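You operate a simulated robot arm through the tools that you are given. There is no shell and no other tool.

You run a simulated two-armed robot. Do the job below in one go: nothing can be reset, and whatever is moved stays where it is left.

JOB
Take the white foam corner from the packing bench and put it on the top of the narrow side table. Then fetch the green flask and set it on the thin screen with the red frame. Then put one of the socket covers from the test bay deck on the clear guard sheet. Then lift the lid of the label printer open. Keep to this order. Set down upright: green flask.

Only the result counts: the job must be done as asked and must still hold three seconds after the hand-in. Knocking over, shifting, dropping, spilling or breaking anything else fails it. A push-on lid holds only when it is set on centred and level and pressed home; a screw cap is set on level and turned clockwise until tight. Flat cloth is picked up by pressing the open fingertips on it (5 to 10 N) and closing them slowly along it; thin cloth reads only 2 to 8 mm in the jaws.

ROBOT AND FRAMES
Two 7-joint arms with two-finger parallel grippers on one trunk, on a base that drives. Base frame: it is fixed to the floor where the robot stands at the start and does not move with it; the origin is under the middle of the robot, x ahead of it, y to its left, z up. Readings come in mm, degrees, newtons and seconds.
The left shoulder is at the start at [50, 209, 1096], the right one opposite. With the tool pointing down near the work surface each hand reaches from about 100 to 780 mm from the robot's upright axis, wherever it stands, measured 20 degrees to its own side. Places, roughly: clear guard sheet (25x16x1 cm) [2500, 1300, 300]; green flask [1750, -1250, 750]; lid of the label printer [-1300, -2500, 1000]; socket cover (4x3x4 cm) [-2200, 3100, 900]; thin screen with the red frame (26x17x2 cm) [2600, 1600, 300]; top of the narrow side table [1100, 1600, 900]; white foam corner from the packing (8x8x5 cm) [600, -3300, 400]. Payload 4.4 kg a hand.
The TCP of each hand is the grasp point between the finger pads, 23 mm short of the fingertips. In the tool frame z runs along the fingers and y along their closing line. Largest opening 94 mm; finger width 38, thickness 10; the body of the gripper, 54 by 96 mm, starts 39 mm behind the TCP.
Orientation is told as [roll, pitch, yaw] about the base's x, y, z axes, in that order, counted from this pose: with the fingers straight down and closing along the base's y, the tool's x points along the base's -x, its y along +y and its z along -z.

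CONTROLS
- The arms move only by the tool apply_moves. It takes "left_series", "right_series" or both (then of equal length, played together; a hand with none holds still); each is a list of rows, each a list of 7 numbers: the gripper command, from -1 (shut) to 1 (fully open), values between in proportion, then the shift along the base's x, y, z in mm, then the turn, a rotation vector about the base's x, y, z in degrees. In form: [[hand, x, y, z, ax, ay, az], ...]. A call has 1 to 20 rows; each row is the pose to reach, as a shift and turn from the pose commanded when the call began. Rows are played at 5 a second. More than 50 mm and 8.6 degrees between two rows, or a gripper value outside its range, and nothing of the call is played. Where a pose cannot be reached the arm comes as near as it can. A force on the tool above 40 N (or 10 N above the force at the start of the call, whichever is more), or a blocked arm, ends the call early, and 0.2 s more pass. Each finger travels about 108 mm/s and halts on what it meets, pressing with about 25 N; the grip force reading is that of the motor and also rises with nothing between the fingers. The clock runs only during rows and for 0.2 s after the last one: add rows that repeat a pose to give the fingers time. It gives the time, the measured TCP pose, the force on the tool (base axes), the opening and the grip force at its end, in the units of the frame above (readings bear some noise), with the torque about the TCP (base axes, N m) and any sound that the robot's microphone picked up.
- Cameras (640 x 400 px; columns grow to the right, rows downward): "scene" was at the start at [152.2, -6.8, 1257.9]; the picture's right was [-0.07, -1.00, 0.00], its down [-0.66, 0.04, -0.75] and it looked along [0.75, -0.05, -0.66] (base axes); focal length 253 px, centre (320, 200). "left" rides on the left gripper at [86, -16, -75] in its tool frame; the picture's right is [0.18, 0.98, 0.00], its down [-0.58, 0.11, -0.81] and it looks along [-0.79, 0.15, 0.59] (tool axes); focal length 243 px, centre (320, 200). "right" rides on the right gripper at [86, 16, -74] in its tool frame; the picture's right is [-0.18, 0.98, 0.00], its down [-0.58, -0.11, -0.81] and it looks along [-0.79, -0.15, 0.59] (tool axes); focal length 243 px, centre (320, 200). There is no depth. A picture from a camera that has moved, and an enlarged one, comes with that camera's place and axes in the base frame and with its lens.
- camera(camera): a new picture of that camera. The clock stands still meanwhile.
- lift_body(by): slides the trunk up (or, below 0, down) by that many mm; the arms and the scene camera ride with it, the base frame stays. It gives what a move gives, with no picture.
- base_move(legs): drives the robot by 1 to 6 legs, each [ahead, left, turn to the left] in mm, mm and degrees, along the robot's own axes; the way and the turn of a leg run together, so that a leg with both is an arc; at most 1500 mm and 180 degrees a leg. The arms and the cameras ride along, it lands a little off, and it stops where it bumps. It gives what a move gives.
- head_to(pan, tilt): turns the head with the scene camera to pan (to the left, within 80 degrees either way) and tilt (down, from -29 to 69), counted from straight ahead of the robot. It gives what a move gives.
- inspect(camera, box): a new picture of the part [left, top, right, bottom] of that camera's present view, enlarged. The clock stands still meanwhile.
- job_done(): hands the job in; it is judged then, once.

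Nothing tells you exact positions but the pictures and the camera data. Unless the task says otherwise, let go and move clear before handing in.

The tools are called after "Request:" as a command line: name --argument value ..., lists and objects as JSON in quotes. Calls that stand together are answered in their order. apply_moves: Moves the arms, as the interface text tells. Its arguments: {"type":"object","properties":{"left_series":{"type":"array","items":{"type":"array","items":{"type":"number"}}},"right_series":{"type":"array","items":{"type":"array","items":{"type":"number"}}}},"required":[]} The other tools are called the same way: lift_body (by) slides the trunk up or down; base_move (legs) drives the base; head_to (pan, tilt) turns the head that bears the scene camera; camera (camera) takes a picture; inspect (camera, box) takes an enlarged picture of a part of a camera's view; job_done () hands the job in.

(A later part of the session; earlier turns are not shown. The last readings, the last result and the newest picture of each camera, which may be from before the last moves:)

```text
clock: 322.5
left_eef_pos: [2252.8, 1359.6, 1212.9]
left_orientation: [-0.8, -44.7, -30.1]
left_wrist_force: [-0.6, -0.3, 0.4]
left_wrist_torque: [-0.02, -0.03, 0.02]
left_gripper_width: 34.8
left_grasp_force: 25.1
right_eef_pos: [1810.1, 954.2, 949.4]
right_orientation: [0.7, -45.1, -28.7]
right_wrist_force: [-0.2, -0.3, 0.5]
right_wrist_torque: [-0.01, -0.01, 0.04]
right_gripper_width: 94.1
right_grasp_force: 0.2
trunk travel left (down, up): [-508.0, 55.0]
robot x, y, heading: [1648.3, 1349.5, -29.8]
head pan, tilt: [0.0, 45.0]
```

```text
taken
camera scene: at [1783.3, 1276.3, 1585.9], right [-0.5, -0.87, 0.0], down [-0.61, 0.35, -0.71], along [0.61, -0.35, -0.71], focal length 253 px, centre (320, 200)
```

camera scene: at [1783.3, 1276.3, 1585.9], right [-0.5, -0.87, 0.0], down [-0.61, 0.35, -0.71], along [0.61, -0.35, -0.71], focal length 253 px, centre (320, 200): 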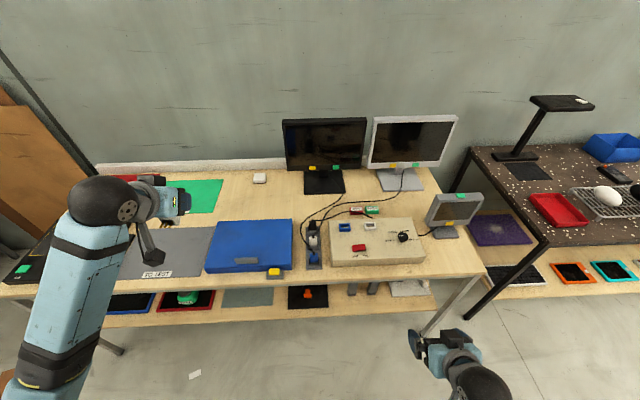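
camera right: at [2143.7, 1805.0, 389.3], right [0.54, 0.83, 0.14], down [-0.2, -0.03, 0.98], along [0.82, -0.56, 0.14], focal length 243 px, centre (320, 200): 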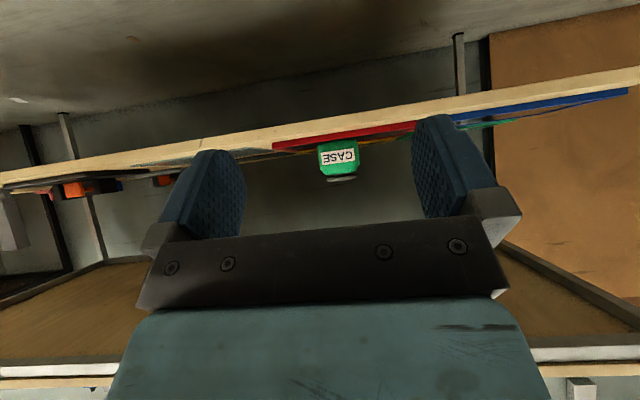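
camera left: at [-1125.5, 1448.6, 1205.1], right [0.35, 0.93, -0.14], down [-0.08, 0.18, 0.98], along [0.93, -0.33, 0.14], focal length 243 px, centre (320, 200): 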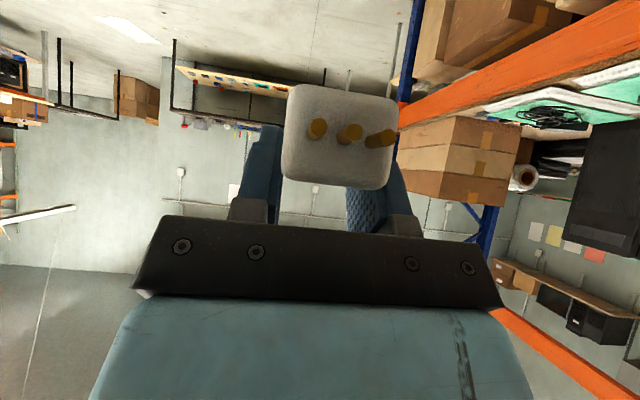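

I align the heading, pull the left hand slightly back, raise the right hand out of the way, and then lower the trunk.

Request:
base_move --legs '[[0, 0, 2]]'

Request:
apply_moves --left_series '[[-1, -22, 11.7, 0, 0, 0, 0], [-1, -44, 23.3, 0, 0, 0, 0], [-1, -44, 23.3, 0, 0, 0, 0], [-1, -44, 23.3, 0, 0, 0, 0], [-1, -44, 23.3, 0, 0, 0, 0], [-1, -44, 23.3, 0, 0, 0, 0]]' --right_series '[[1, 0, 0, 45, 0, 0, 0], [1, 10, -5, 90, 0, 0, 0], [1, 20, -10, 135, 0, 0, 0], [1, 30, -16, 175, 0, 0, 0], [1, 44, -23, 210, 0, 0, 0], [1, 44, -23, 210, 0, 0, 0]]'

Request:
lift_body --by -340

Request:
apply_moves --left_series '[[-1, 0, 0, -45, 0, 0, 0], [-1, 0, 0, -90, 0, 0, 0], [-1, 0, 0, -135, 0, 0, 0], [-1, 0, 0, -180, 0, 0, 0], [-1, 0, 0, -225, 0, 0, 0], [-1, 0, 0, -270, 0, 0, 0], [-1, 0, 0, -315, 0, 0, 0], [-1, 0, 0, -360, 0, 0, 0], [-1, 0, 0, -380, 0, 0, 0], [-1, 0, 0, -380, 0, 0, 0]]'

Request:
camera --camera "left"

Request:
camera --camera "scene"

```text
clock: 323.2
left_eef_pos: [2253.2, 1379.8, 1212.9]
left_orientation: [-0.9, -44.8, -28.0]
left_wrist_force: [0.0, -0.4, -1.2]
left_wrist_torque: [-0.03, -0.01, -0.01]
left_gripper_width: 34.8
left_grasp_force: 25.1
right_eef_pos: [1824.6, 960.1, 948.7]
right_orientation: [0.6, -45.1, -26.5]
right_wrist_force: [-0.9, 0.1, -0.8]
right_wrist_torque: [0.04, 0.01, 0.0]
right_gripper_width: 93.8
right_grasp_force: 0.2
trunk travel left (down, up): [-508.0, 55.0]
robot x, y, heading: [1654.0, 1353.0, -27.7]
head pan, tilt: [0.0, 45.0]
```

```text
clock: 324.6
left_eef_pos: [2206.4, 1403.8, 1214.0]
left_orientation: [-0.8, -44.7, -27.9]
left_wrist_force: [-0.1, 1.0, 1.1]
left_wrist_torque: [0.01, 0.0, -0.03]
left_gripper_width: 34.9
left_grasp_force: 25.1
right_eef_pos: [1885.3, 928.9, 1145.8]
right_orientation: [0.6, -45.1, -26.6]
right_wrist_force: [-0.2, 0.8, -0.2]
right_wrist_torque: [0.02, -0.02, 0.05]
right_gripper_width: 94.0
right_grasp_force: 0.1
right hand out of reach, approached as far as the arm can: row 4, 5, 6
trunk travel left (down, up): [-508.0, 55.0]
robot x, y, heading: [1654.3, 1350.4, -27.9]
head pan, tilt: [0.0, 45.0]
```

```text
clock: 328.0
left_eef_pos: [2208.6, 1403.1, 873.1]
left_orientation: [-0.8, -44.7, -28.0]
left_wrist_force: [-0.1, 0.4, -0.4]
left_wrist_torque: [0.0, -0.04, -0.02]
left_gripper_width: 34.7
left_grasp_force: 25.3
right_eef_pos: [1886.4, 930.1, 805.1]
right_orientation: [0.6, -45.2, -26.5]
right_wrist_force: [-0.4, 1.3, 0.0]
right_wrist_torque: [0.02, 0.0, -0.01]
right_gripper_width: 93.9
right_grasp_force: 0.0
trunk travel left (down, up): [-168.0, 395.0]
robot x, y, heading: [1654.1, 1351.8, -27.6]
head pan, tilt: [0.0, 45.0]
```

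```text
clock: 330.2
left_eef_pos: [2205.0, 1401.5, 493.8]
left_orientation: [-0.8, -44.7, -28.0]
left_wrist_force: [0.1, 0.3, 0.1]
left_wrist_torque: [-0.01, 0.01, -0.02]
left_gripper_width: 35.1
left_grasp_force: 24.6
right_eef_pos: [1886.5, 927.6, 805.7]
right_orientation: [0.7, -45.1, -26.5]
right_wrist_force: [0.7, -0.6, 0.9]
right_wrist_torque: [0.01, -0.01, 0.01]
right_gripper_width: 94.0
right_grasp_force: 0.0
trunk travel left (down, up): [-168.0, 395.0]
robot x, y, heading: [1653.6, 1348.6, -27.8]
head pan, tilt: [0.0, 45.0]
```

```text
taken
camera left: at [2098.5, 1441.8, 485.3], right [0.35, 0.92, -0.14], down [-0.08, 0.18, 0.98], along [0.93, -0.34, 0.14], focal length 243 px, centre (320, 200)
```

left: 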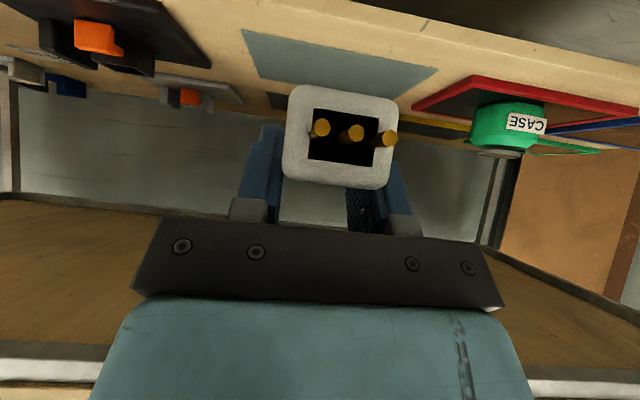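

```text
taken
camera scene: at [1785.8, 1281.0, 1245.9], right [-0.46, -0.89, 0.0], down [-0.63, 0.33, -0.71], along [0.63, -0.33, -0.71], focal length 253 px, centre (320, 200)
```

scene: 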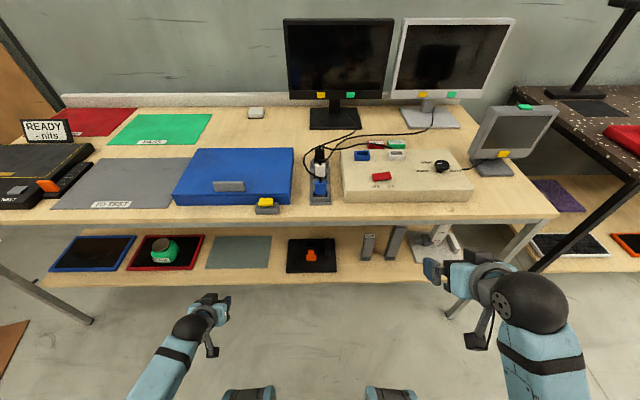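

The sheet lies about 215 mm ahead of the hand, slightly left. I lower to z≈420 and drive forward under the top.

Request:
apply_moves --left_series '[[-1, 0, 0, -35, 0, 0, 0], [-1, 0, 0, -70, 0, 0, 0], [-1, 0, 0, -70, 0, 0, 0]]'

Request:
base_move --legs '[[140, 30, 0]]'

Request:
camera --camera "left"

Request:
camera --camera "scene"

```text
clock: 331.0
left_eef_pos: [2208.2, 1403.1, 422.0]
left_orientation: [-0.8, -44.8, -28.0]
left_wrist_force: [0.6, -0.4, -0.7]
left_wrist_torque: [0.0, -0.03, 0.01]
left_gripper_width: 34.8
left_grasp_force: 24.8
right_eef_pos: [1887.6, 927.6, 804.8]
right_orientation: [0.8, -45.1, -26.4]
right_wrist_force: [0.3, -0.2, 0.3]
right_wrist_torque: [0.03, 0.03, 0.02]
right_gripper_width: 93.8
right_grasp_force: 0.0
trunk travel left (down, up): [-168.0, 395.0]
robot x, y, heading: [1651.9, 1351.0, -27.8]
head pan, tilt: [0.0, 45.0]
```

```text
clock: 332.3
left_eef_pos: [2347.3, 1364.3, 421.9]
left_orientation: [-0.8, -44.7, -27.9]
left_wrist_force: [-0.5, 0.1, 0.2]
left_wrist_torque: [0.01, -0.04, 0.01]
left_gripper_width: 34.9
left_grasp_force: 25.3
right_eef_pos: [2027.0, 890.0, 805.2]
right_orientation: [0.7, -45.0, -26.3]
right_wrist_force: [0.5, 0.1, 0.0]
right_wrist_torque: [0.0, 0.01, 0.02]
right_gripper_width: 93.8
right_grasp_force: 0.0
trunk travel left (down, up): [-168.0, 395.0]
robot x, y, heading: [1792.9, 1316.3, -27.6]
head pan, tilt: [0.0, 45.0]
```

```text
taken
camera left: at [2241.3, 1405.2, 415.1], right [0.35, 0.93, -0.14], down [-0.08, 0.18, 0.98], along [0.93, -0.33, 0.13], focal length 243 px, centre (320, 200)
```

left: 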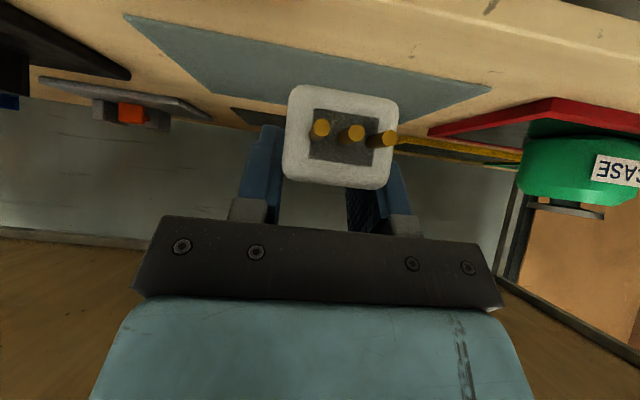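

```text
taken
camera scene: at [1925.3, 1242.0, 1245.8], right [-0.46, -0.89, 0.0], down [-0.63, 0.33, -0.71], along [0.63, -0.33, -0.71], focal length 253 px, centre (320, 200)
```

scene: 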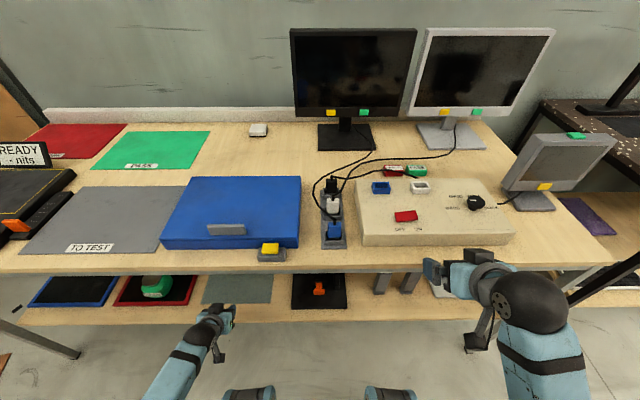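

The sheet's front edge is ~65 mm ahead and centred (surface z≈339). I extend the left hand 121 mm over it and at the same time raise the right hand away from the bench top.

Request:
apply_moves --left_series '[[-1, 0, 0, 0, 0, 0, 0], [-1, 0, 0, 0, 0, 0, 0], [-1, 35, -18.5, 0, 0, 0, 0], [-1, 71, -37.5, 0, 0, 0, 0], [-1, 107, -56.6, 0, 0, 0, 0], [-1, 107, -56.6, 0, 0, 0, 0]]' --right_series '[[1, 0, 0, 45, 0, 0, 0], [1, 0, 0, 90, 0, 0, 0], [1, 0, 0, 130, 0, 0, 0], [1, 0, 0, 150, 0, 0, 0], [1, 0, 0, 150, 0, 0, 0], [1, 0, 0, 150, 0, 0, 0]]'

Request:
camera --camera "left"

Request:
camera --camera "scene"

```text
clock: 333.7
left_eef_pos: [2455.8, 1313.1, 422.4]
left_orientation: [-0.9, -44.7, -27.9]
left_wrist_force: [0.0, -0.1, 0.7]
left_wrist_torque: [0.03, 0.01, -0.02]
left_gripper_width: 34.7
left_grasp_force: 25.2
right_eef_pos: [2075.0, 868.0, 949.9]
right_orientation: [0.7, -45.0, -26.4]
right_wrist_force: [0.0, 0.0, -0.1]
right_wrist_torque: [0.01, -0.01, -0.01]
right_gripper_width: 93.9
right_grasp_force: 0.2
right hand out of reach, approached as far as the arm can: row 1, 2, 3, 4, 5, 6
trunk travel left (down, up): [-168.0, 395.0]
robot x, y, heading: [1795.5, 1311.3, -27.8]
head pan, tilt: [0.0, 45.0]
```

```text
taken
camera left: at [2349.1, 1352.3, 414.2], right [0.35, 0.93, -0.14], down [-0.08, 0.18, 0.98], along [0.93, -0.34, 0.14], focal length 243 px, centre (320, 200)
```

left: 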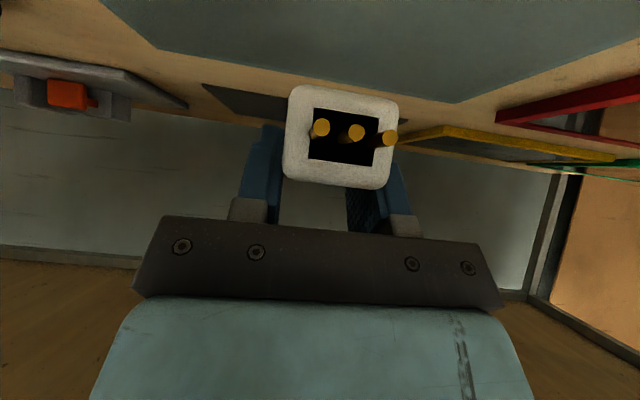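

```text
taken
camera scene: at [1924.8, 1242.1, 1245.9], right [-0.46, -0.89, 0.0], down [-0.63, 0.33, -0.71], along [0.63, -0.33, -0.71], focal length 253 px, centre (320, 200)
```

scene: 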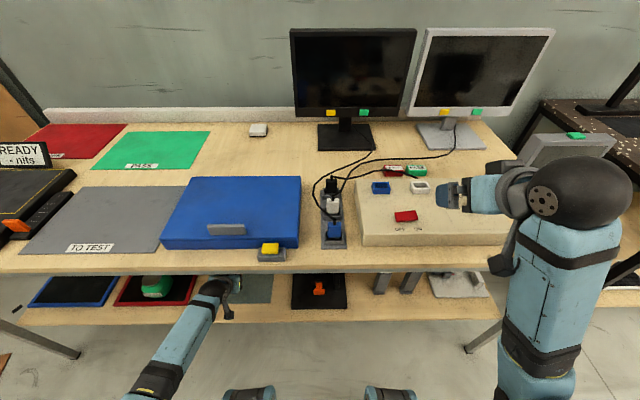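

The cover is over the sheet. I lower it.

Request:
apply_moves --left_series '[[-1, 0, 0, -15, 0, 0, 0], [-1, 0, 0, -28, 0, 0, 0], [-1, 0, 0, -38, 0, 0, 0], [-1, 0, 0, -38, 0, 0, 0]]'

Request:
camera --camera "left"

```text
clock: 334.7
left_eef_pos: [2456.2, 1308.1, 385.3]
left_orientation: [-0.7, -44.7, -27.7]
left_wrist_force: [-0.4, -0.3, -0.3]
left_wrist_torque: [-0.01, -0.02, 0.0]
left_gripper_width: 34.8
left_grasp_force: 24.1
right_eef_pos: [2074.4, 869.4, 949.4]
right_orientation: [0.6, -45.1, -26.3]
right_wrist_force: [-0.5, 0.4, -0.3]
right_wrist_torque: [0.0, -0.02, 0.01]
right_gripper_width: 93.8
right_grasp_force: 0.0
trunk travel left (down, up): [-168.0, 395.0]
robot x, y, heading: [1794.8, 1310.5, -27.5]
head pan, tilt: [0.0, 45.0]
```

```text
taken
camera left: at [2348.3, 1349.0, 377.4], right [0.35, 0.93, -0.14], down [-0.08, 0.18, 0.98], along [0.93, -0.33, 0.14], focal length 243 px, centre (320, 200)
```

left: 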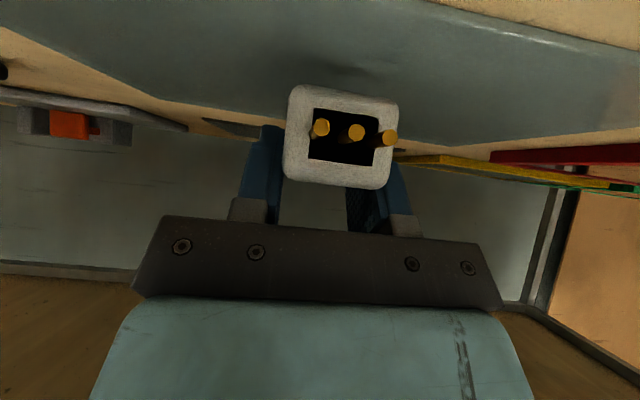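

Request:
apply_moves --left_series '[[-1, 0, 0, -3, 0, 0, 0], [-1, 0, 0, -6, 0, 0, 0], [-1, 0, 0, -6, 0, 0, 0]]'

Request:
apply_moves --left_series '[[-1, 0, 0, -2, 0, 0, 0], [-1, 0, 0, -4, 0, 0, 0], [-1, 0, 0, -4, 0, 0, 0]]'

```text
clock: 335.5
left_eef_pos: [2456.2, 1307.6, 378.3]
left_orientation: [-0.7, -44.7, -27.9]
left_wrist_force: [-0.5, -0.2, -0.2]
left_wrist_torque: [0.0, -0.04, -0.02]
left_gripper_width: 34.8
left_grasp_force: 25.0
right_eef_pos: [2075.9, 868.2, 949.6]
right_orientation: [0.7, -45.1, -26.3]
right_wrist_force: [-0.6, -0.9, -0.2]
right_wrist_torque: [0.05, 0.01, 0.0]
right_gripper_width: 94.0
right_grasp_force: 0.0
trunk travel left (down, up): [-168.0, 395.0]
robot x, y, heading: [1791.2, 1312.5, -27.5]
head pan, tilt: [0.0, 45.0]
```

```text
clock: 336.3
left_eef_pos: [2456.4, 1308.4, 376.0]
left_orientation: [-0.8, -44.9, -27.9]
left_wrist_force: [0.5, -0.8, 6.6]
left_wrist_torque: [0.2, 0.12, 0.02]
left_gripper_width: 35.1
left_grasp_force: 25.2
right_eef_pos: [2074.9, 869.7, 949.4]
right_orientation: [0.8, -45.1, -26.4]
right_wrist_force: [0.6, -0.4, 0.6]
right_wrist_torque: [0.0, -0.03, 0.02]
right_gripper_width: 93.7
right_grasp_force: 0.1
trunk travel left (down, up): [-168.0, 395.0]
robot x, y, heading: [1788.5, 1308.2, -27.7]
head pan, tilt: [0.0, 45.0]
```

Touchdown. I open the fingers and check.

Request:
apply_moves --left_series '[[-0.2, 0, 0, -1, 0, 0, 0], [0, 0, 0, -1, 0, 0, 0], [0.2, 0, 0, 0, 0, 0, 0], [0.3, 0, 0, 0, 0, 0, 0], [0.3, 0, 0, 0, 0, 0, 0]]'

Request:
camera --camera "left"

```text
clock: 337.5
left_eef_pos: [2455.2, 1307.9, 371.8]
left_orientation: [-0.8, -44.6, -28.0]
left_wrist_force: [-0.6, -0.5, -0.4]
left_wrist_torque: [-0.01, -0.01, 0.03]
left_gripper_width: 61.0
left_grasp_force: 0.1
right_eef_pos: [2076.0, 868.1, 949.1]
right_orientation: [0.7, -45.1, -26.3]
right_wrist_force: [0.2, 0.0, 0.3]
right_wrist_torque: [0.0, -0.02, -0.01]
right_gripper_width: 94.1
right_grasp_force: 0.0
trunk travel left (down, up): [-168.0, 395.0]
robot x, y, heading: [1792.7, 1309.8, -27.8]
head pan, tilt: [0.0, 45.0]
```

```text
taken
camera left: at [2349.0, 1348.7, 366.1], right [0.35, 0.93, -0.14], down [-0.08, 0.18, 0.98], along [0.93, -0.33, 0.13], focal length 243 px, centre (320, 200)
```

left: 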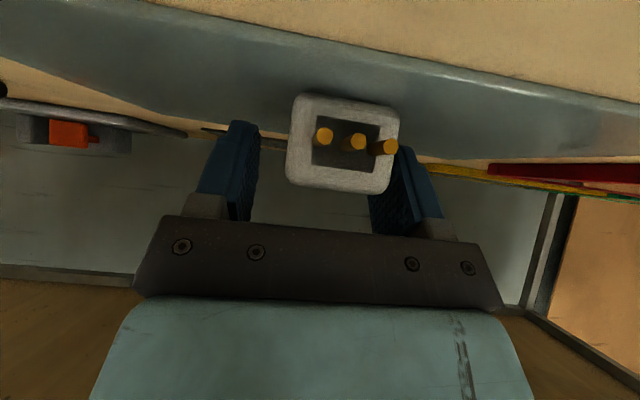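

Released. I raise a few mm and withdraw straight back, then back the base out and check.

Request:
apply_moves --left_series '[[0.3, 0, 0, 5, 0, 0, 0], [0.3, -18, 9.5, 9, 0, 0, 0], [0.3, -44, 23.3, 14, 0, 0, 0], [0.3, -80, 42, 18, 0, 0, 0], [0.3, -80, 42, 18, 0, 0, 0]]'

Request:
base_move --legs '[[-190, 0, 0]]'

Request:
camera --camera "left"

Request:
inspect --camera "scene" --box '[20, 200, 320, 330]'

```text
clock: 338.7
left_eef_pos: [2374.5, 1350.9, 389.5]
left_orientation: [-0.7, -44.7, -27.9]
left_wrist_force: [0.3, -0.1, -0.2]
left_wrist_torque: [0.0, 0.01, 0.0]
left_gripper_width: 61.2
left_grasp_force: 0.1
right_eef_pos: [2076.3, 868.6, 949.6]
right_orientation: [0.7, -45.1, -26.4]
right_wrist_force: [0.3, -0.7, 1.0]
right_wrist_torque: [-0.02, -0.02, 0.01]
right_gripper_width: 94.0
right_grasp_force: 0.1
trunk travel left (down, up): [-168.0, 395.0]
robot x, y, heading: [1793.1, 1317.3, -27.6]
head pan, tilt: [0.0, 45.0]
```

```text
clock: 340.3
left_eef_pos: [2205.7, 1443.3, 389.6]
left_orientation: [-0.8, -44.7, -27.4]
left_wrist_force: [0.2, 0.0, 0.6]
left_wrist_torque: [-0.02, -0.01, -0.01]
left_gripper_width: 61.1
left_grasp_force: 0.1
right_eef_pos: [1909.7, 958.9, 949.7]
right_orientation: [0.7, -45.1, -26.0]
right_wrist_force: [-0.2, -0.7, -0.1]
right_wrist_torque: [0.0, 0.02, 0.0]
right_gripper_width: 94.0
right_grasp_force: 0.0
trunk travel left (down, up): [-168.0, 395.0]
robot x, y, heading: [1622.4, 1399.3, -27.2]
head pan, tilt: [0.0, 45.0]
```

```text
taken
camera left: at [2097.9, 1482.9, 381.9], right [0.34, 0.93, -0.14], down [-0.08, 0.18, 0.98], along [0.94, -0.33, 0.14], focal length 243 px, centre (320, 200)
```

left: 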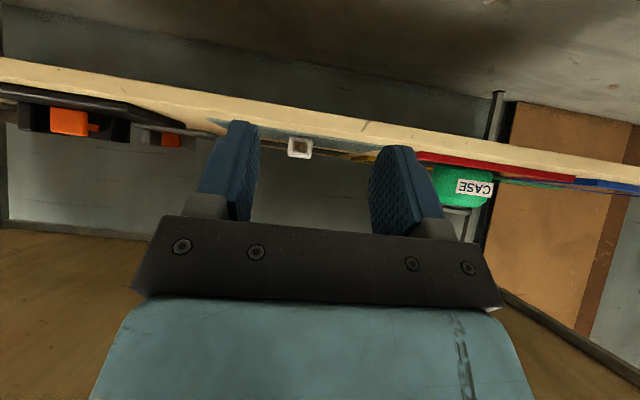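

```text
2.13 times, centred on (170, 265) of scene
camera zoom: at [1755.4, 1331.0, 1245.9], right [-0.46, -0.89, 0.0], down [-0.63, 0.32, -0.71], along [0.63, -0.32, -0.71], focal length 541 px, centre (640, 61)
```

zoom: 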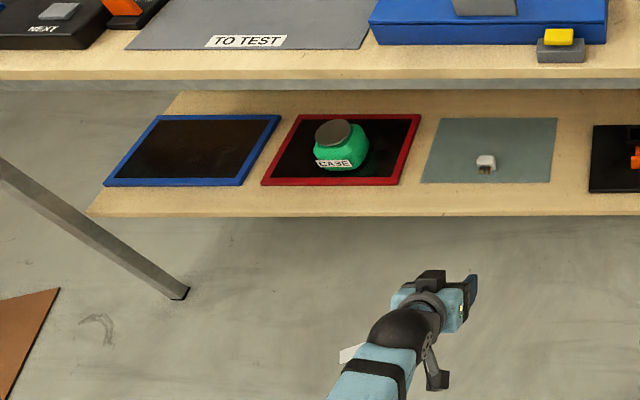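

Cover stands on the sheet and the flask is undisturbed. Last: the label printer's lid on the packing bench. I raise the trunk and left hand and drive back to the middle, then look toward the printer.

Request:
lift_body --by 300

Request:
apply_moves --left_series '[[1, 0, 0, 45, 0, 0, 0], [1, 0, 0, 90, 0, 0, 0], [1, 0, 0, 135, 0, 0, 0], [1, 0, 0, 180, 0, 0, 0], [1, 0, 0, 225, 0, 0, 0], [1, 0, 0, 260, 0, 0, 0], [1, 0, 0, 260, 0, 0, 0]]'

Request:
base_move --legs '[[40, -380, 0], [10, -380, 0], [-700, -730, 0], [0, 0, -88]]'

Request:
head_to --pan -15 --tilt 25

Request:
camera --camera "scene"

```text
clock: 343.3
left_eef_pos: [2204.7, 1444.0, 688.7]
left_orientation: [-0.8, -44.7, -27.4]
left_wrist_force: [-0.2, -0.1, 0.1]
left_wrist_torque: [-0.01, 0.01, 0.02]
left_gripper_width: 60.9
left_grasp_force: 0.1
right_eef_pos: [1910.2, 958.3, 1249.7]
right_orientation: [0.8, -45.1, -25.9]
right_wrist_force: [-0.6, -0.6, -0.6]
right_wrist_torque: [-0.02, 0.02, 0.02]
right_gripper_width: 94.1
right_grasp_force: 0.1
trunk travel left (down, up): [-468.0, 95.0]
robot x, y, heading: [1621.6, 1398.9, -27.1]
head pan, tilt: [0.0, 45.0]
```

```text
clock: 344.9
left_eef_pos: [2202.7, 1443.0, 950.2]
left_orientation: [-0.8, -44.7, -27.4]
left_wrist_force: [0.5, -1.3, -0.7]
left_wrist_torque: [0.03, -0.03, 0.0]
left_gripper_width: 93.8
left_grasp_force: 0.0
right_eef_pos: [1910.9, 958.8, 1249.5]
right_orientation: [0.8, -45.0, -25.8]
right_wrist_force: [-0.7, 0.9, 0.2]
right_wrist_torque: [-0.01, 0.03, -0.02]
right_gripper_width: 93.9
right_grasp_force: 0.2
trunk travel left (down, up): [-468.0, 95.0]
robot x, y, heading: [1619.0, 1401.8, -27.3]
head pan, tilt: [0.0, 45.0]
```

```text
clock: 362.3
left_eef_pos: [392.8, -179.7, 948.1]
left_orientation: [-0.7, -44.8, -118.9]
left_wrist_force: [-0.7, 0.7, -0.5]
left_wrist_torque: [-0.01, -0.02, 0.01]
left_gripper_width: 94.1
left_grasp_force: 0.0
right_eef_pos: [-82.3, 126.2, 1248.2]
right_orientation: [0.7, -45.2, -117.3]
right_wrist_force: [0.5, 0.4, -0.5]
right_wrist_torque: [-0.04, 0.07, 0.01]
right_gripper_width: 94.1
right_grasp_force: 0.0
trunk travel left (down, up): [-468.0, 95.0]
robot x, y, heading: [365.9, 403.9, -118.7]
head pan, tilt: [0.0, 45.0]
```

```text
clock: 363.2
left_eef_pos: [394.1, -180.1, 947.9]
left_orientation: [-0.8, -44.7, -118.9]
left_wrist_force: [0.0, -0.7, -0.7]
left_wrist_torque: [-0.01, 0.03, -0.01]
left_gripper_width: 94.0
left_grasp_force: 0.0
right_eef_pos: [-83.3, 125.9, 1249.6]
right_orientation: [0.6, -45.0, -117.4]
right_wrist_force: [0.0, -0.6, 0.0]
right_wrist_torque: [0.03, -0.02, 0.0]
right_gripper_width: 93.9
right_grasp_force: 0.0
trunk travel left (down, up): [-468.0, 95.0]
robot x, y, heading: [363.9, 399.6, -118.6]
head pan, tilt: [-15.0, 25.0]
```

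```text
taken
camera scene: at [270.6, 274.4, 1576.4], right [-0.72, 0.69, 0.0], down [0.29, 0.31, -0.91], along [-0.62, -0.66, -0.42], focal length 253 px, centre (320, 200)
```

scene: 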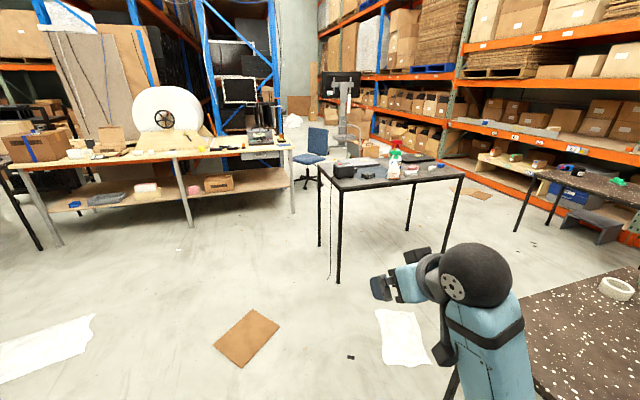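

The printer is near the right end of the packing bench. A table and floor sheets are around, so I take a route that avoids them and stop in front of the printer.

Request:
base_move --legs '[[716, 411, 0], [716, 411, 0], [951, -909, 2.5]]'

Request:
head_to --pan 0 --tilt 30

Request:
camera --camera "scene"

```text
clock: 379.4
left_eef_pos: [-713.2, -2292.3, 951.2]
left_orientation: [-0.8, -44.7, -114.0]
left_wrist_force: [0.8, -0.2, -0.1]
left_wrist_torque: [0.02, 0.02, -0.02]
left_gripper_width: 93.9
left_grasp_force: 0.0
right_eef_pos: [-1213.5, -2029.6, 1250.3]
right_orientation: [0.7, -45.1, -112.4]
right_wrist_force: [0.3, 0.6, -0.1]
right_wrist_torque: [-0.02, -0.04, -0.03]
right_gripper_width: 94.1
right_grasp_force: 0.1
trunk travel left (down, up): [-468.0, 95.0]
robot x, y, heading: [-791.3, -1716.7, -113.7]
head pan, tilt: [-15.0, 25.0]
```

```text
clock: 380.2
left_eef_pos: [-713.2, -2292.4, 949.6]
left_orientation: [-0.8, -44.7, -114.1]
left_wrist_force: [0.2, 0.4, 0.0]
left_wrist_torque: [-0.01, -0.01, -0.03]
left_gripper_width: 94.3
left_grasp_force: 0.0
right_eef_pos: [-1215.0, -2028.5, 1249.5]
right_orientation: [0.6, -45.1, -112.4]
right_wrist_force: [0.3, -0.3, 0.4]
right_wrist_torque: [0.0, -0.01, 0.05]
right_gripper_width: 93.9
right_grasp_force: 0.1
trunk travel left (down, up): [-468.0, 95.0]
robot x, y, heading: [-790.2, -1716.0, -113.6]
head pan, tilt: [0.0, 30.0]
```

```text
taken
camera scene: at [-853.8, -1861.6, 1568.5], right [-0.92, 0.4, 0.0], down [0.2, 0.46, -0.87], along [-0.35, -0.79, -0.5], focal length 253 px, centre (320, 200)
```

scene: 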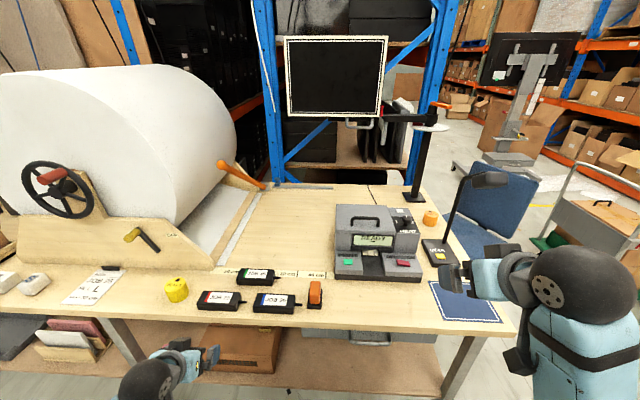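

Request:
inspect --camera "scene" --box '[300, 180, 460, 300]'

Request:
inspect --camera "scene" --box '[330, 195, 425, 285]'

```text
3.33 times, centred on (380, 240) of scene
camera zoom: at [-853.8, -1861.6, 1568.5], right [-0.92, 0.4, 0.0], down [0.2, 0.46, -0.87], along [-0.35, -0.79, -0.5], focal length 845 px, centre (120, 67)
```

zoom: 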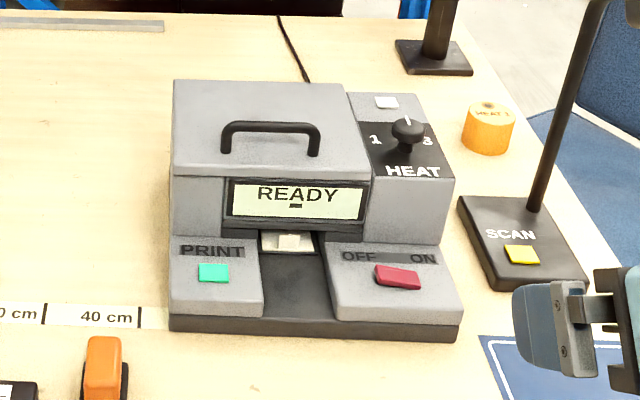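

```text
4.44 times, centred on (378, 240) of scene
camera zoom: at [-853.8, -1861.6, 1568.5], right [-0.92, 0.4, 0.0], down [0.2, 0.46, -0.87], along [-0.35, -0.79, -0.5], focal length 1126 px, centre (64, 22)
```

zoom: 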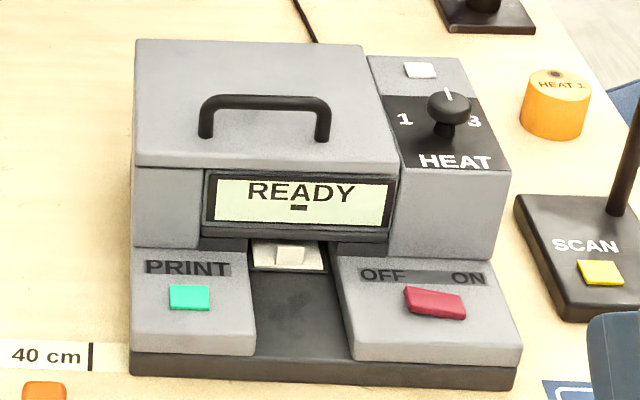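

The printer has a hinged lid with a U-shaped handle bar running left–right, hinge at the back. I'll grip the bar with the right hand (fingers front/back), so I set the right tool vertical and turn it 90°, raise the left hand, still clear of the bench.

Request:
apply_moves --left_series '[[1, 0, 0, 40, 0, 0, 0], [1, 0, 0, 80, 0, 0, 0], [1, 8, 18, 120, 0, 0, 0], [1, 16, 36, 150, 0, 0, 0], [1, 24, 55, 160, 0, 0, 0], [1, 24, 55, 160, 0, 0, 0], [1, 24, 55, 160, 0, 0, 0]]' --right_series '[[1, 0, 0, 0, 6.9, -2.9, 0], [1, 0, 0, 0, 13.9, -5.7, 0], [1, 0, 0, 0, 20.8, -8.6, 0], [1, 0, 0, 0, 27.7, -11.5, 0], [1, 0, 0, 0, 34.6, -14.3, 0], [1, 0, 0, 0, 41.6, -17.2, 0], [1, 0, 0, 0, 41.6, -17.2, 0]]'

Request:
apply_moves --right_series '[[1, 0, 0, 0, 0, 0, 8.2], [1, 0, 0, 0, 0, 0, 16.4], [1, 0, 0, 0, 0, 0, 24.6], [1, 0, 0, 0, 0, 0, 32.8], [1, 0, 0, 0, 0, 0, 41], [1, 0, 0, 0, 0, 0, 49.2], [1, 0, 0, 0, 0, 0, 57.4], [1, 0, 0, 0, 0, 0, 65.6], [1, 0, 0, 0, 0, 0, 73.8], [1, 0, 0, 0, 0, 0, 82], [1, 0, 0, 0, 0, 0, 88], [1, 0, 0, 0, 0, 0, 88]]'

Request:
camera --camera "right"

Request:
camera --camera "scene"

```text
clock: 381.8
left_eef_pos: [-688.5, -2237.2, 1109.0]
left_orientation: [-0.8, -44.7, -114.0]
left_wrist_force: [-0.6, -0.1, 0.1]
left_wrist_torque: [-0.02, -0.02, -0.01]
left_gripper_width: 94.2
left_grasp_force: 0.1
right_eef_pos: [-1215.3, -2028.1, 1249.0]
right_orientation: [0.7, 0.0, -112.6]
right_wrist_force: [-0.2, -0.7, 0.0]
right_wrist_torque: [-0.02, 0.0, 0.0]
right_gripper_width: 93.9
right_grasp_force: 0.1
trunk travel left (down, up): [-468.0, 95.0]
robot x, y, heading: [-795.3, -1713.1, -113.8]
head pan, tilt: [0.0, 30.0]
```

```text
clock: 384.4
left_eef_pos: [-688.1, -2238.1, 1107.5]
left_orientation: [-0.8, -44.6, -113.9]
left_wrist_force: [0.4, -0.2, -0.5]
left_wrist_torque: [0.02, -0.04, -0.02]
left_gripper_width: 94.1
left_grasp_force: 0.1
right_eef_pos: [-1215.8, -2028.2, 1248.6]
right_orientation: [0.8, -0.1, -24.5]
right_wrist_force: [-0.2, -0.6, 0.5]
right_wrist_torque: [0.01, 0.03, 0.03]
right_gripper_width: 93.7
right_grasp_force: 0.0
trunk travel left (down, up): [-468.0, 95.0]
robot x, y, heading: [-790.8, -1713.4, -113.7]
head pan, tilt: [0.0, 30.0]
```

```text
taken
camera right: at [-1287.0, -1979.0, 1323.8], right [0.57, 0.82, 0.01], down [0.48, -0.35, 0.81], along [0.66, -0.46, -0.59], focal length 243 px, centre (320, 200)
```

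right: 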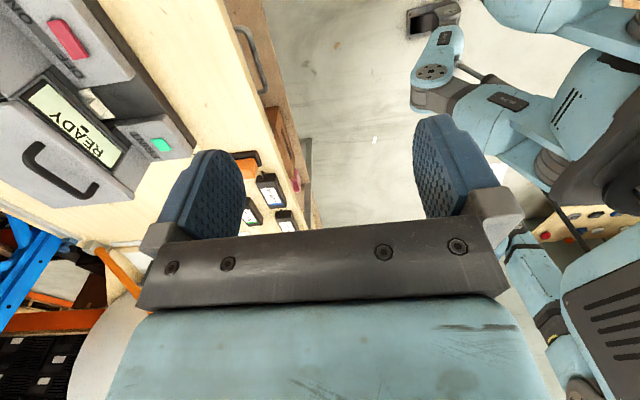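

```text
taken
camera scene: at [-853.7, -1861.7, 1568.5], right [-0.92, 0.4, 0.0], down [0.2, 0.46, -0.87], along [-0.35, -0.79, -0.5], focal length 253 px, centre (320, 200)
```

scene: 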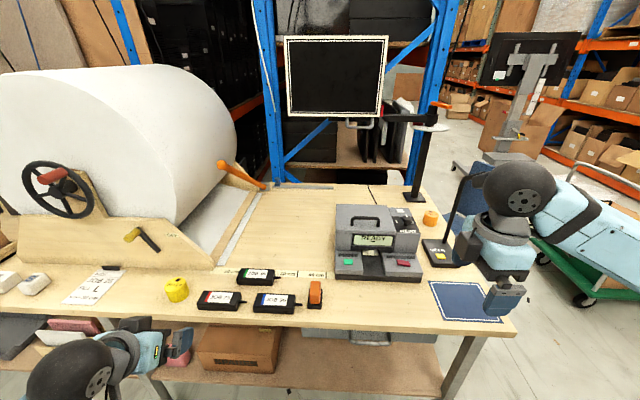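

Request:
inspect --camera "right" --box '[0, 20, 200, 220]'

```text
2.00 times, centred on (100, 120) of right
camera zoom: at [-1287.0, -1979.0, 1323.8], right [0.57, 0.82, 0.01], down [0.48, -0.35, 0.81], along [0.66, -0.46, -0.59], focal length 485 px, centre (760, 360)
```

zoom: 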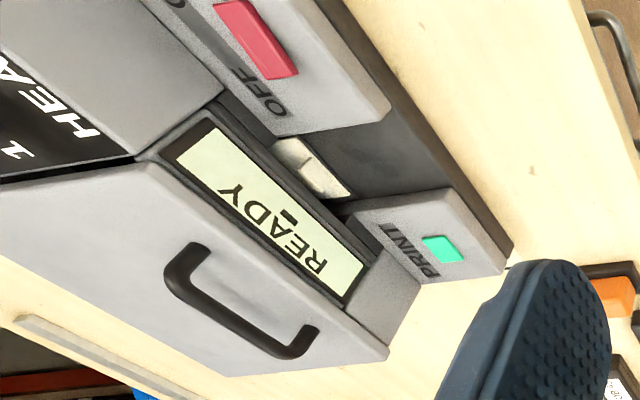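

The handle bar centre triangulates very well to about [-1291, -2465, 1075]; bench top ≈895. I raise the trunk margin is fine; I drive closer, squared to the bench.

Request:
base_move --legs '[[0, 0, -2.8], [225, 80, 0]]'

Request:
head_to --pan -15 --tilt 40

Request:
camera --camera "scene"

Request:
camera --camera "right"

```text
clock: 386.6
left_eef_pos: [-752.9, -2484.1, 1110.9]
left_orientation: [-0.9, -44.7, -117.3]
left_wrist_force: [-0.2, -0.7, -0.3]
left_wrist_torque: [0.03, 0.0, -0.02]
left_gripper_width: 94.0
left_grasp_force: 0.1
right_eef_pos: [-1266.0, -2243.6, 1250.3]
right_orientation: [0.6, -0.1, -27.7]
right_wrist_force: [0.3, -0.4, 0.5]
right_wrist_torque: [0.02, 0.04, 0.0]
right_gripper_width: 94.1
right_grasp_force: 0.0
trunk travel left (down, up): [-468.0, 95.0]
robot x, y, heading: [-821.4, -1955.2, -117.0]
head pan, tilt: [0.0, 30.0]
```

```text
clock: 387.4
left_eef_pos: [-751.2, -2482.0, 1108.9]
left_orientation: [-0.9, -44.7, -117.3]
left_wrist_force: [-0.1, 0.7, 0.3]
left_wrist_torque: [0.02, 0.02, 0.0]
left_gripper_width: 93.9
left_grasp_force: 0.0
right_eef_pos: [-1266.3, -2242.7, 1249.3]
right_orientation: [0.6, -0.1, -28.0]
right_wrist_force: [-0.4, -0.1, 0.4]
right_wrist_torque: [-0.02, -0.01, 0.0]
right_gripper_width: 93.9
right_grasp_force: 0.1
trunk travel left (down, up): [-468.0, 95.0]
robot x, y, heading: [-826.2, -1957.7, -117.0]
head pan, tilt: [-15.0, 40.0]
```

```text
taken
camera scene: at [-910.8, -2080.4, 1553.2], right [-0.74, 0.67, 0.0], down [0.43, 0.48, -0.77], along [-0.51, -0.57, -0.64], focal length 253 px, centre (320, 200)
```

scene: 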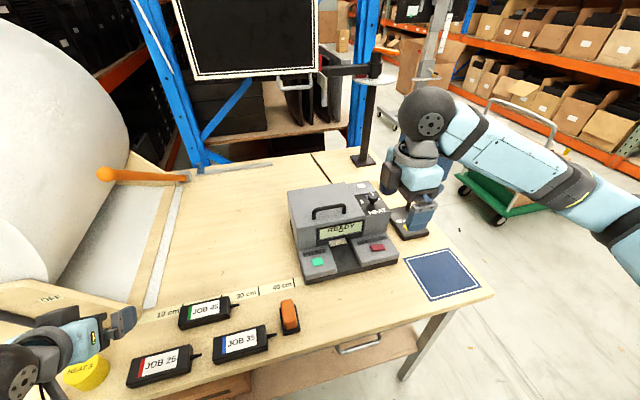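

```text
taken
camera right: at [-1334.3, -2189.4, 1323.8], right [0.62, 0.78, 0.01], down [0.46, -0.38, 0.81], along [0.64, -0.5, -0.59], focal length 243 px, centre (320, 200)
```

right: 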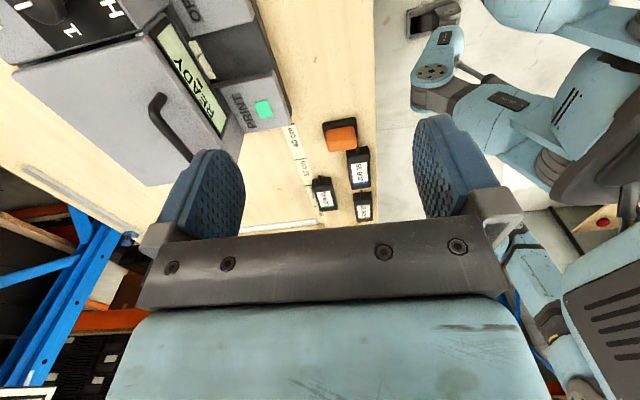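

Request:
inspect --camera "scene" --box '[280, 170, 410, 290]'

Request:
inspect --camera "right" --box '[0, 0, 260, 200]'

```text
3.33 times, centred on (345, 230) of scene
camera zoom: at [-910.8, -2080.4, 1553.2], right [-0.74, 0.67, 0.0], down [0.43, 0.48, -0.77], along [-0.51, -0.57, -0.64], focal length 845 px, centre (237, 100)
```

zoom: 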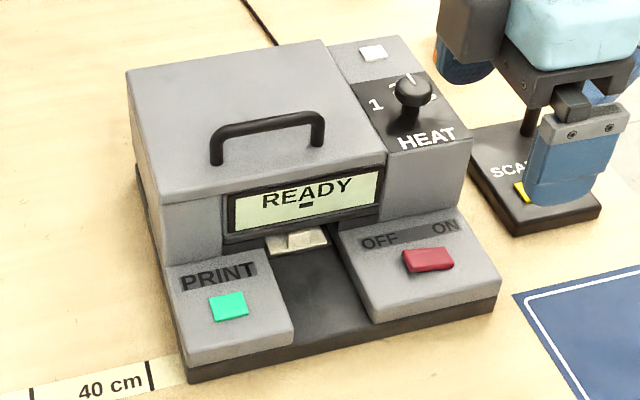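

```text
2.00 times, centred on (130, 100) of right
camera zoom: at [-1334.3, -2189.4, 1323.8], right [0.62, 0.78, 0.01], down [0.46, -0.38, 0.81], along [0.64, -0.5, -0.59], focal length 485 px, centre (700, 400)
```

zoom: 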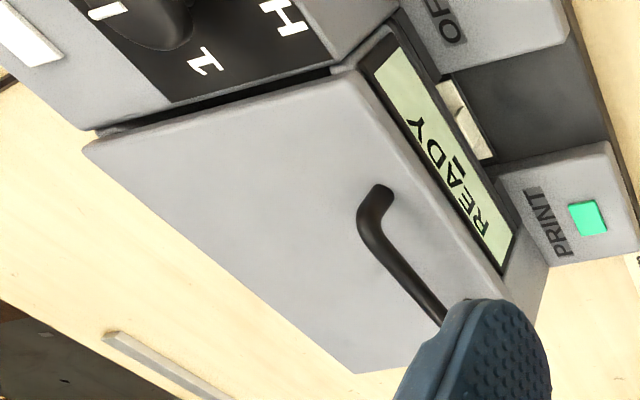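

Handle confirmed at about [-1290, -2463, 1074] with my closing line square to it. I bring the right hand above it.

Request:
apply_moves --right_series '[[0.5, -5, -44, -10, 0, 0, 0], [0.3, -10, -88, -20, 0, 0, 0], [0.3, -14, -132, -30, 0, 0, 0], [0.3, -19, -177, -45, 0, 0, 0], [0.3, -24, -221, -65, 0, 0, 0], [0.3, -24, -221, -65, 0, 0, 0]]'

Request:
camera --camera "right"

Request:
inspect --camera "scene" --box '[250, 120, 450, 290]'

```text
clock: 388.8
left_eef_pos: [-752.0, -2481.8, 1110.8]
left_orientation: [-0.8, -44.6, -117.3]
left_wrist_force: [0.1, 0.0, 0.1]
left_wrist_torque: [-0.01, -0.01, -0.03]
left_gripper_width: 94.0
left_grasp_force: 0.0
right_eef_pos: [-1289.8, -2466.9, 1183.7]
right_orientation: [0.5, -0.1, -27.8]
right_wrist_force: [-0.6, 0.2, 0.5]
right_wrist_torque: [0.0, -0.04, -0.03]
right_gripper_width: 61.0
right_grasp_force: 0.0
trunk travel left (down, up): [-468.0, 95.0]
robot x, y, heading: [-823.0, -1957.6, -116.9]
head pan, tilt: [-15.0, 40.0]
```

```text
taken
camera right: at [-1357.4, -2411.9, 1258.5], right [0.62, 0.78, 0.01], down [0.46, -0.37, 0.81], along [0.64, -0.5, -0.59], focal length 243 px, centre (320, 200)
```

right: 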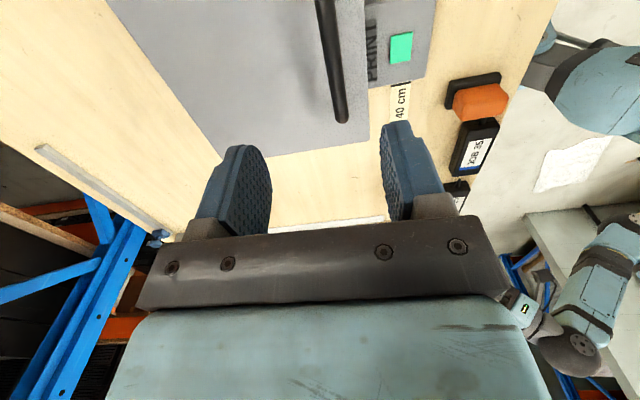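

```text
2.35 times, centred on (350, 205) of scene
camera zoom: at [-911.1, -2079.0, 1553.3], right [-0.74, 0.67, 0.0], down [0.43, 0.48, -0.77], along [-0.51, -0.57, -0.64], focal length 596 px, centre (249, 188)
```

zoom: 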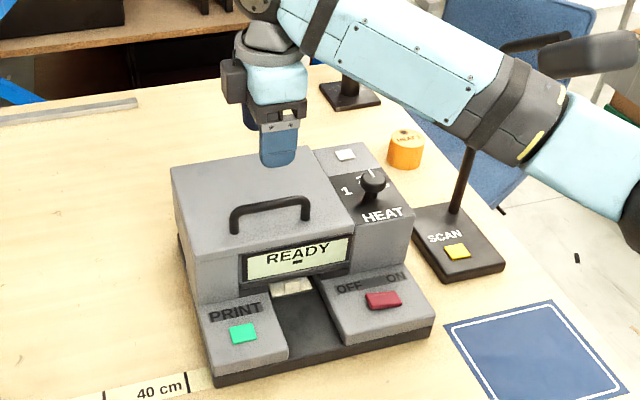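

The bar is ~8 mm toward me from the finger centre. I correct and lower over the bar, then close.

Request:
apply_moves --right_series '[[0.3, 3, 7, 0, 0, 0, 0], [0.3, 3, 7, -40, 0, 0, 0], [0.3, 3, 7, -75, 0, 0, 0], [0.3, 3, 7, -95, 0, 0, 0], [0.3, 3, 7, -103, 0, 0, 0], [0.3, 3, 7, -103, 0, 0, 0]]'

Request:
camera --camera "right"

Request:
inspect --camera "scene" --box '[250, 120, 450, 290]'

```text
clock: 390.2
left_eef_pos: [-751.9, -2482.9, 1109.9]
left_orientation: [-0.7, -44.6, -117.3]
left_wrist_force: [-0.5, -0.1, -0.5]
left_wrist_torque: [0.01, -0.01, 0.01]
left_gripper_width: 93.9
left_grasp_force: 0.1
right_eef_pos: [-1285.2, -2458.2, 1081.3]
right_orientation: [0.7, -0.1, -27.7]
right_wrist_force: [-0.3, 0.3, 0.6]
right_wrist_torque: [0.01, 0.03, -0.01]
right_gripper_width: 61.0
right_grasp_force: 0.1
trunk travel left (down, up): [-468.0, 95.0]
robot x, y, heading: [-818.7, -1956.0, -116.9]
head pan, tilt: [-15.0, 40.0]
```

```text
taken
camera right: at [-1354.0, -2404.1, 1155.5], right [0.62, 0.78, 0.01], down [0.46, -0.38, 0.81], along [0.64, -0.5, -0.59], focal length 243 px, centre (320, 200)
```

right: 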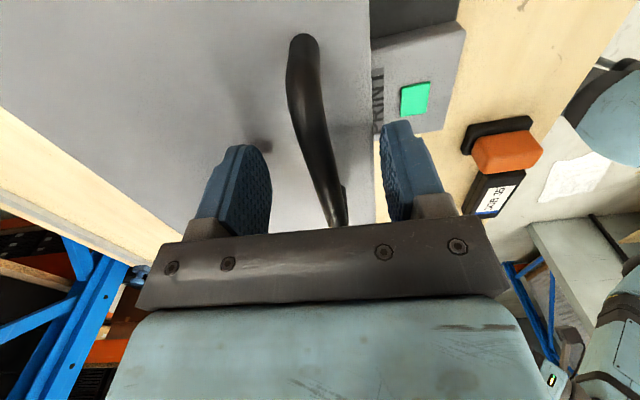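

```text
2.35 times, centred on (350, 205) of scene
camera zoom: at [-910.7, -2080.3, 1553.1], right [-0.74, 0.67, 0.0], down [0.43, 0.48, -0.77], along [-0.51, -0.57, -0.64], focal length 596 px, centre (249, 188)
```

zoom: 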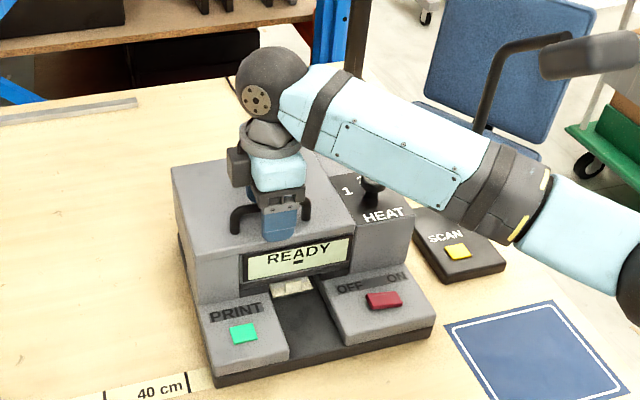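

The bar is between the fingers. I close on it.

Request:
apply_moves --right_series '[[0, 0, 0, 0, 0, 0, 0], [-0.3, 0, 0, 0, 0, 0, 0], [-0.6, 0, 0, 0, 0, 0, 0], [-1, 0, 0, 0, 0, 0, 0], [-1, 0, 0, 0, 0, 0, 0]]'

Request:
camera --camera "right"

```text
clock: 391.4
left_eef_pos: [-750.9, -2479.9, 1110.3]
left_orientation: [-0.8, -44.9, -117.3]
left_wrist_force: [0.4, -0.8, 0.3]
left_wrist_torque: [0.04, -0.01, -0.01]
left_gripper_width: 94.1
left_grasp_force: 0.1
right_eef_pos: [-1284.2, -2455.2, 1083.9]
right_orientation: [0.7, -0.2, -27.8]
right_wrist_force: [8.0, 19.1, 4.2]
right_wrist_torque: [-0.21, -0.38, 1.75]
right_gripper_width: 11.8
right_grasp_force: 44.7
trunk travel left (down, up): [-468.0, 95.0]
robot x, y, heading: [-828.7, -1960.3, -117.1]
head pan, tilt: [-15.0, 40.0]
```

```text
taken
camera right: at [-1352.7, -2401.5, 1157.4], right [0.62, 0.78, 0.01], down [0.46, -0.37, 0.81], along [0.64, -0.5, -0.59], focal length 243 px, centre (320, 200)
```

right: 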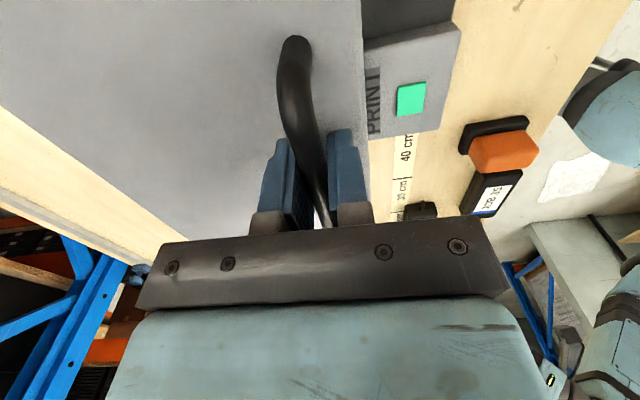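

Gripped (12 mm). I relieve the side force with a small shift and a 2° turn.

Request:
apply_moves --right_series '[[-1, 1, 2, 0, 0, 0, 1], [-1, 2, 4, 0, 0, 0, 2], [-1, 2, 4, 0, 0, 0, 2]]'

```text
clock: 392.2
left_eef_pos: [-750.7, -2483.6, 1108.0]
left_orientation: [-0.9, -44.7, -117.3]
left_wrist_force: [0.0, 0.2, -0.7]
left_wrist_torque: [0.0, 0.0, 0.02]
left_gripper_width: 94.1
left_grasp_force: 0.0
right_eef_pos: [-1282.5, -2454.4, 1082.0]
right_orientation: [0.6, 0.0, -25.9]
right_wrist_force: [4.2, -1.9, 1.6]
right_wrist_torque: [-0.47, -0.62, -1.78]
right_gripper_width: 11.9
right_grasp_force: 44.9
trunk travel left (down, up): [-468.0, 95.0]
robot x, y, heading: [-822.4, -1954.4, -117.1]
head pan, tilt: [-15.0, 40.0]
```

Now I start lifting along the hinge arc (hinge ≈157 mm behind the bar), first 15°, watching the forces.

Request:
apply_moves --right_series '[[-1, -0.5, -1, 4, 0, 0, -1], [-1, -1.9, -3.7, 13.5, 1.3, -0.7, -1], [-1, -4.2, -8.4, 26.7, 2.7, -1.35, -1], [-1, -7.1, -14, 39.3, 4, -2, -1], [-1, -7.1, -14, 39.3, 4, -2, -1]]'

Request:
inspect --camera "scene" --box '[250, 120, 450, 290]'

```text
clock: 393.4
left_eef_pos: [-751.7, -2483.7, 1107.3]
left_orientation: [-1.1, -44.5, -117.3]
left_wrist_force: [-0.5, -1.0, -0.3]
left_wrist_torque: [-0.03, -0.03, 0.01]
left_gripper_width: 93.9
left_grasp_force: 0.1
right_eef_pos: [-1292.0, -2470.7, 1121.1]
right_orientation: [5.2, 0.0, -26.7]
right_wrist_force: [6.9, -11.2, -7.2]
right_wrist_torque: [0.34, 0.59, -0.33]
right_gripper_width: 11.7
right_grasp_force: 45.2
trunk travel left (down, up): [-468.0, 95.0]
robot x, y, heading: [-826.2, -1957.5, -117.0]
head pan, tilt: [-15.0, 40.0]
```

```text
2.35 times, centred on (350, 205) of scene
camera zoom: at [-910.1, -2083.1, 1552.9], right [-0.74, 0.67, 0.0], down [0.43, 0.48, -0.77], along [-0.51, -0.57, -0.64], focal length 596 px, centre (249, 188)
```

zoom: 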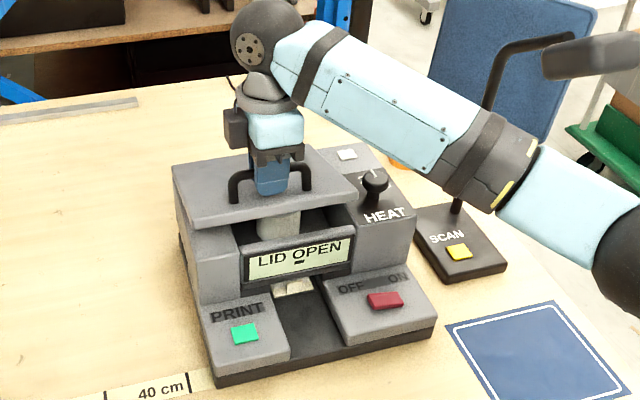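

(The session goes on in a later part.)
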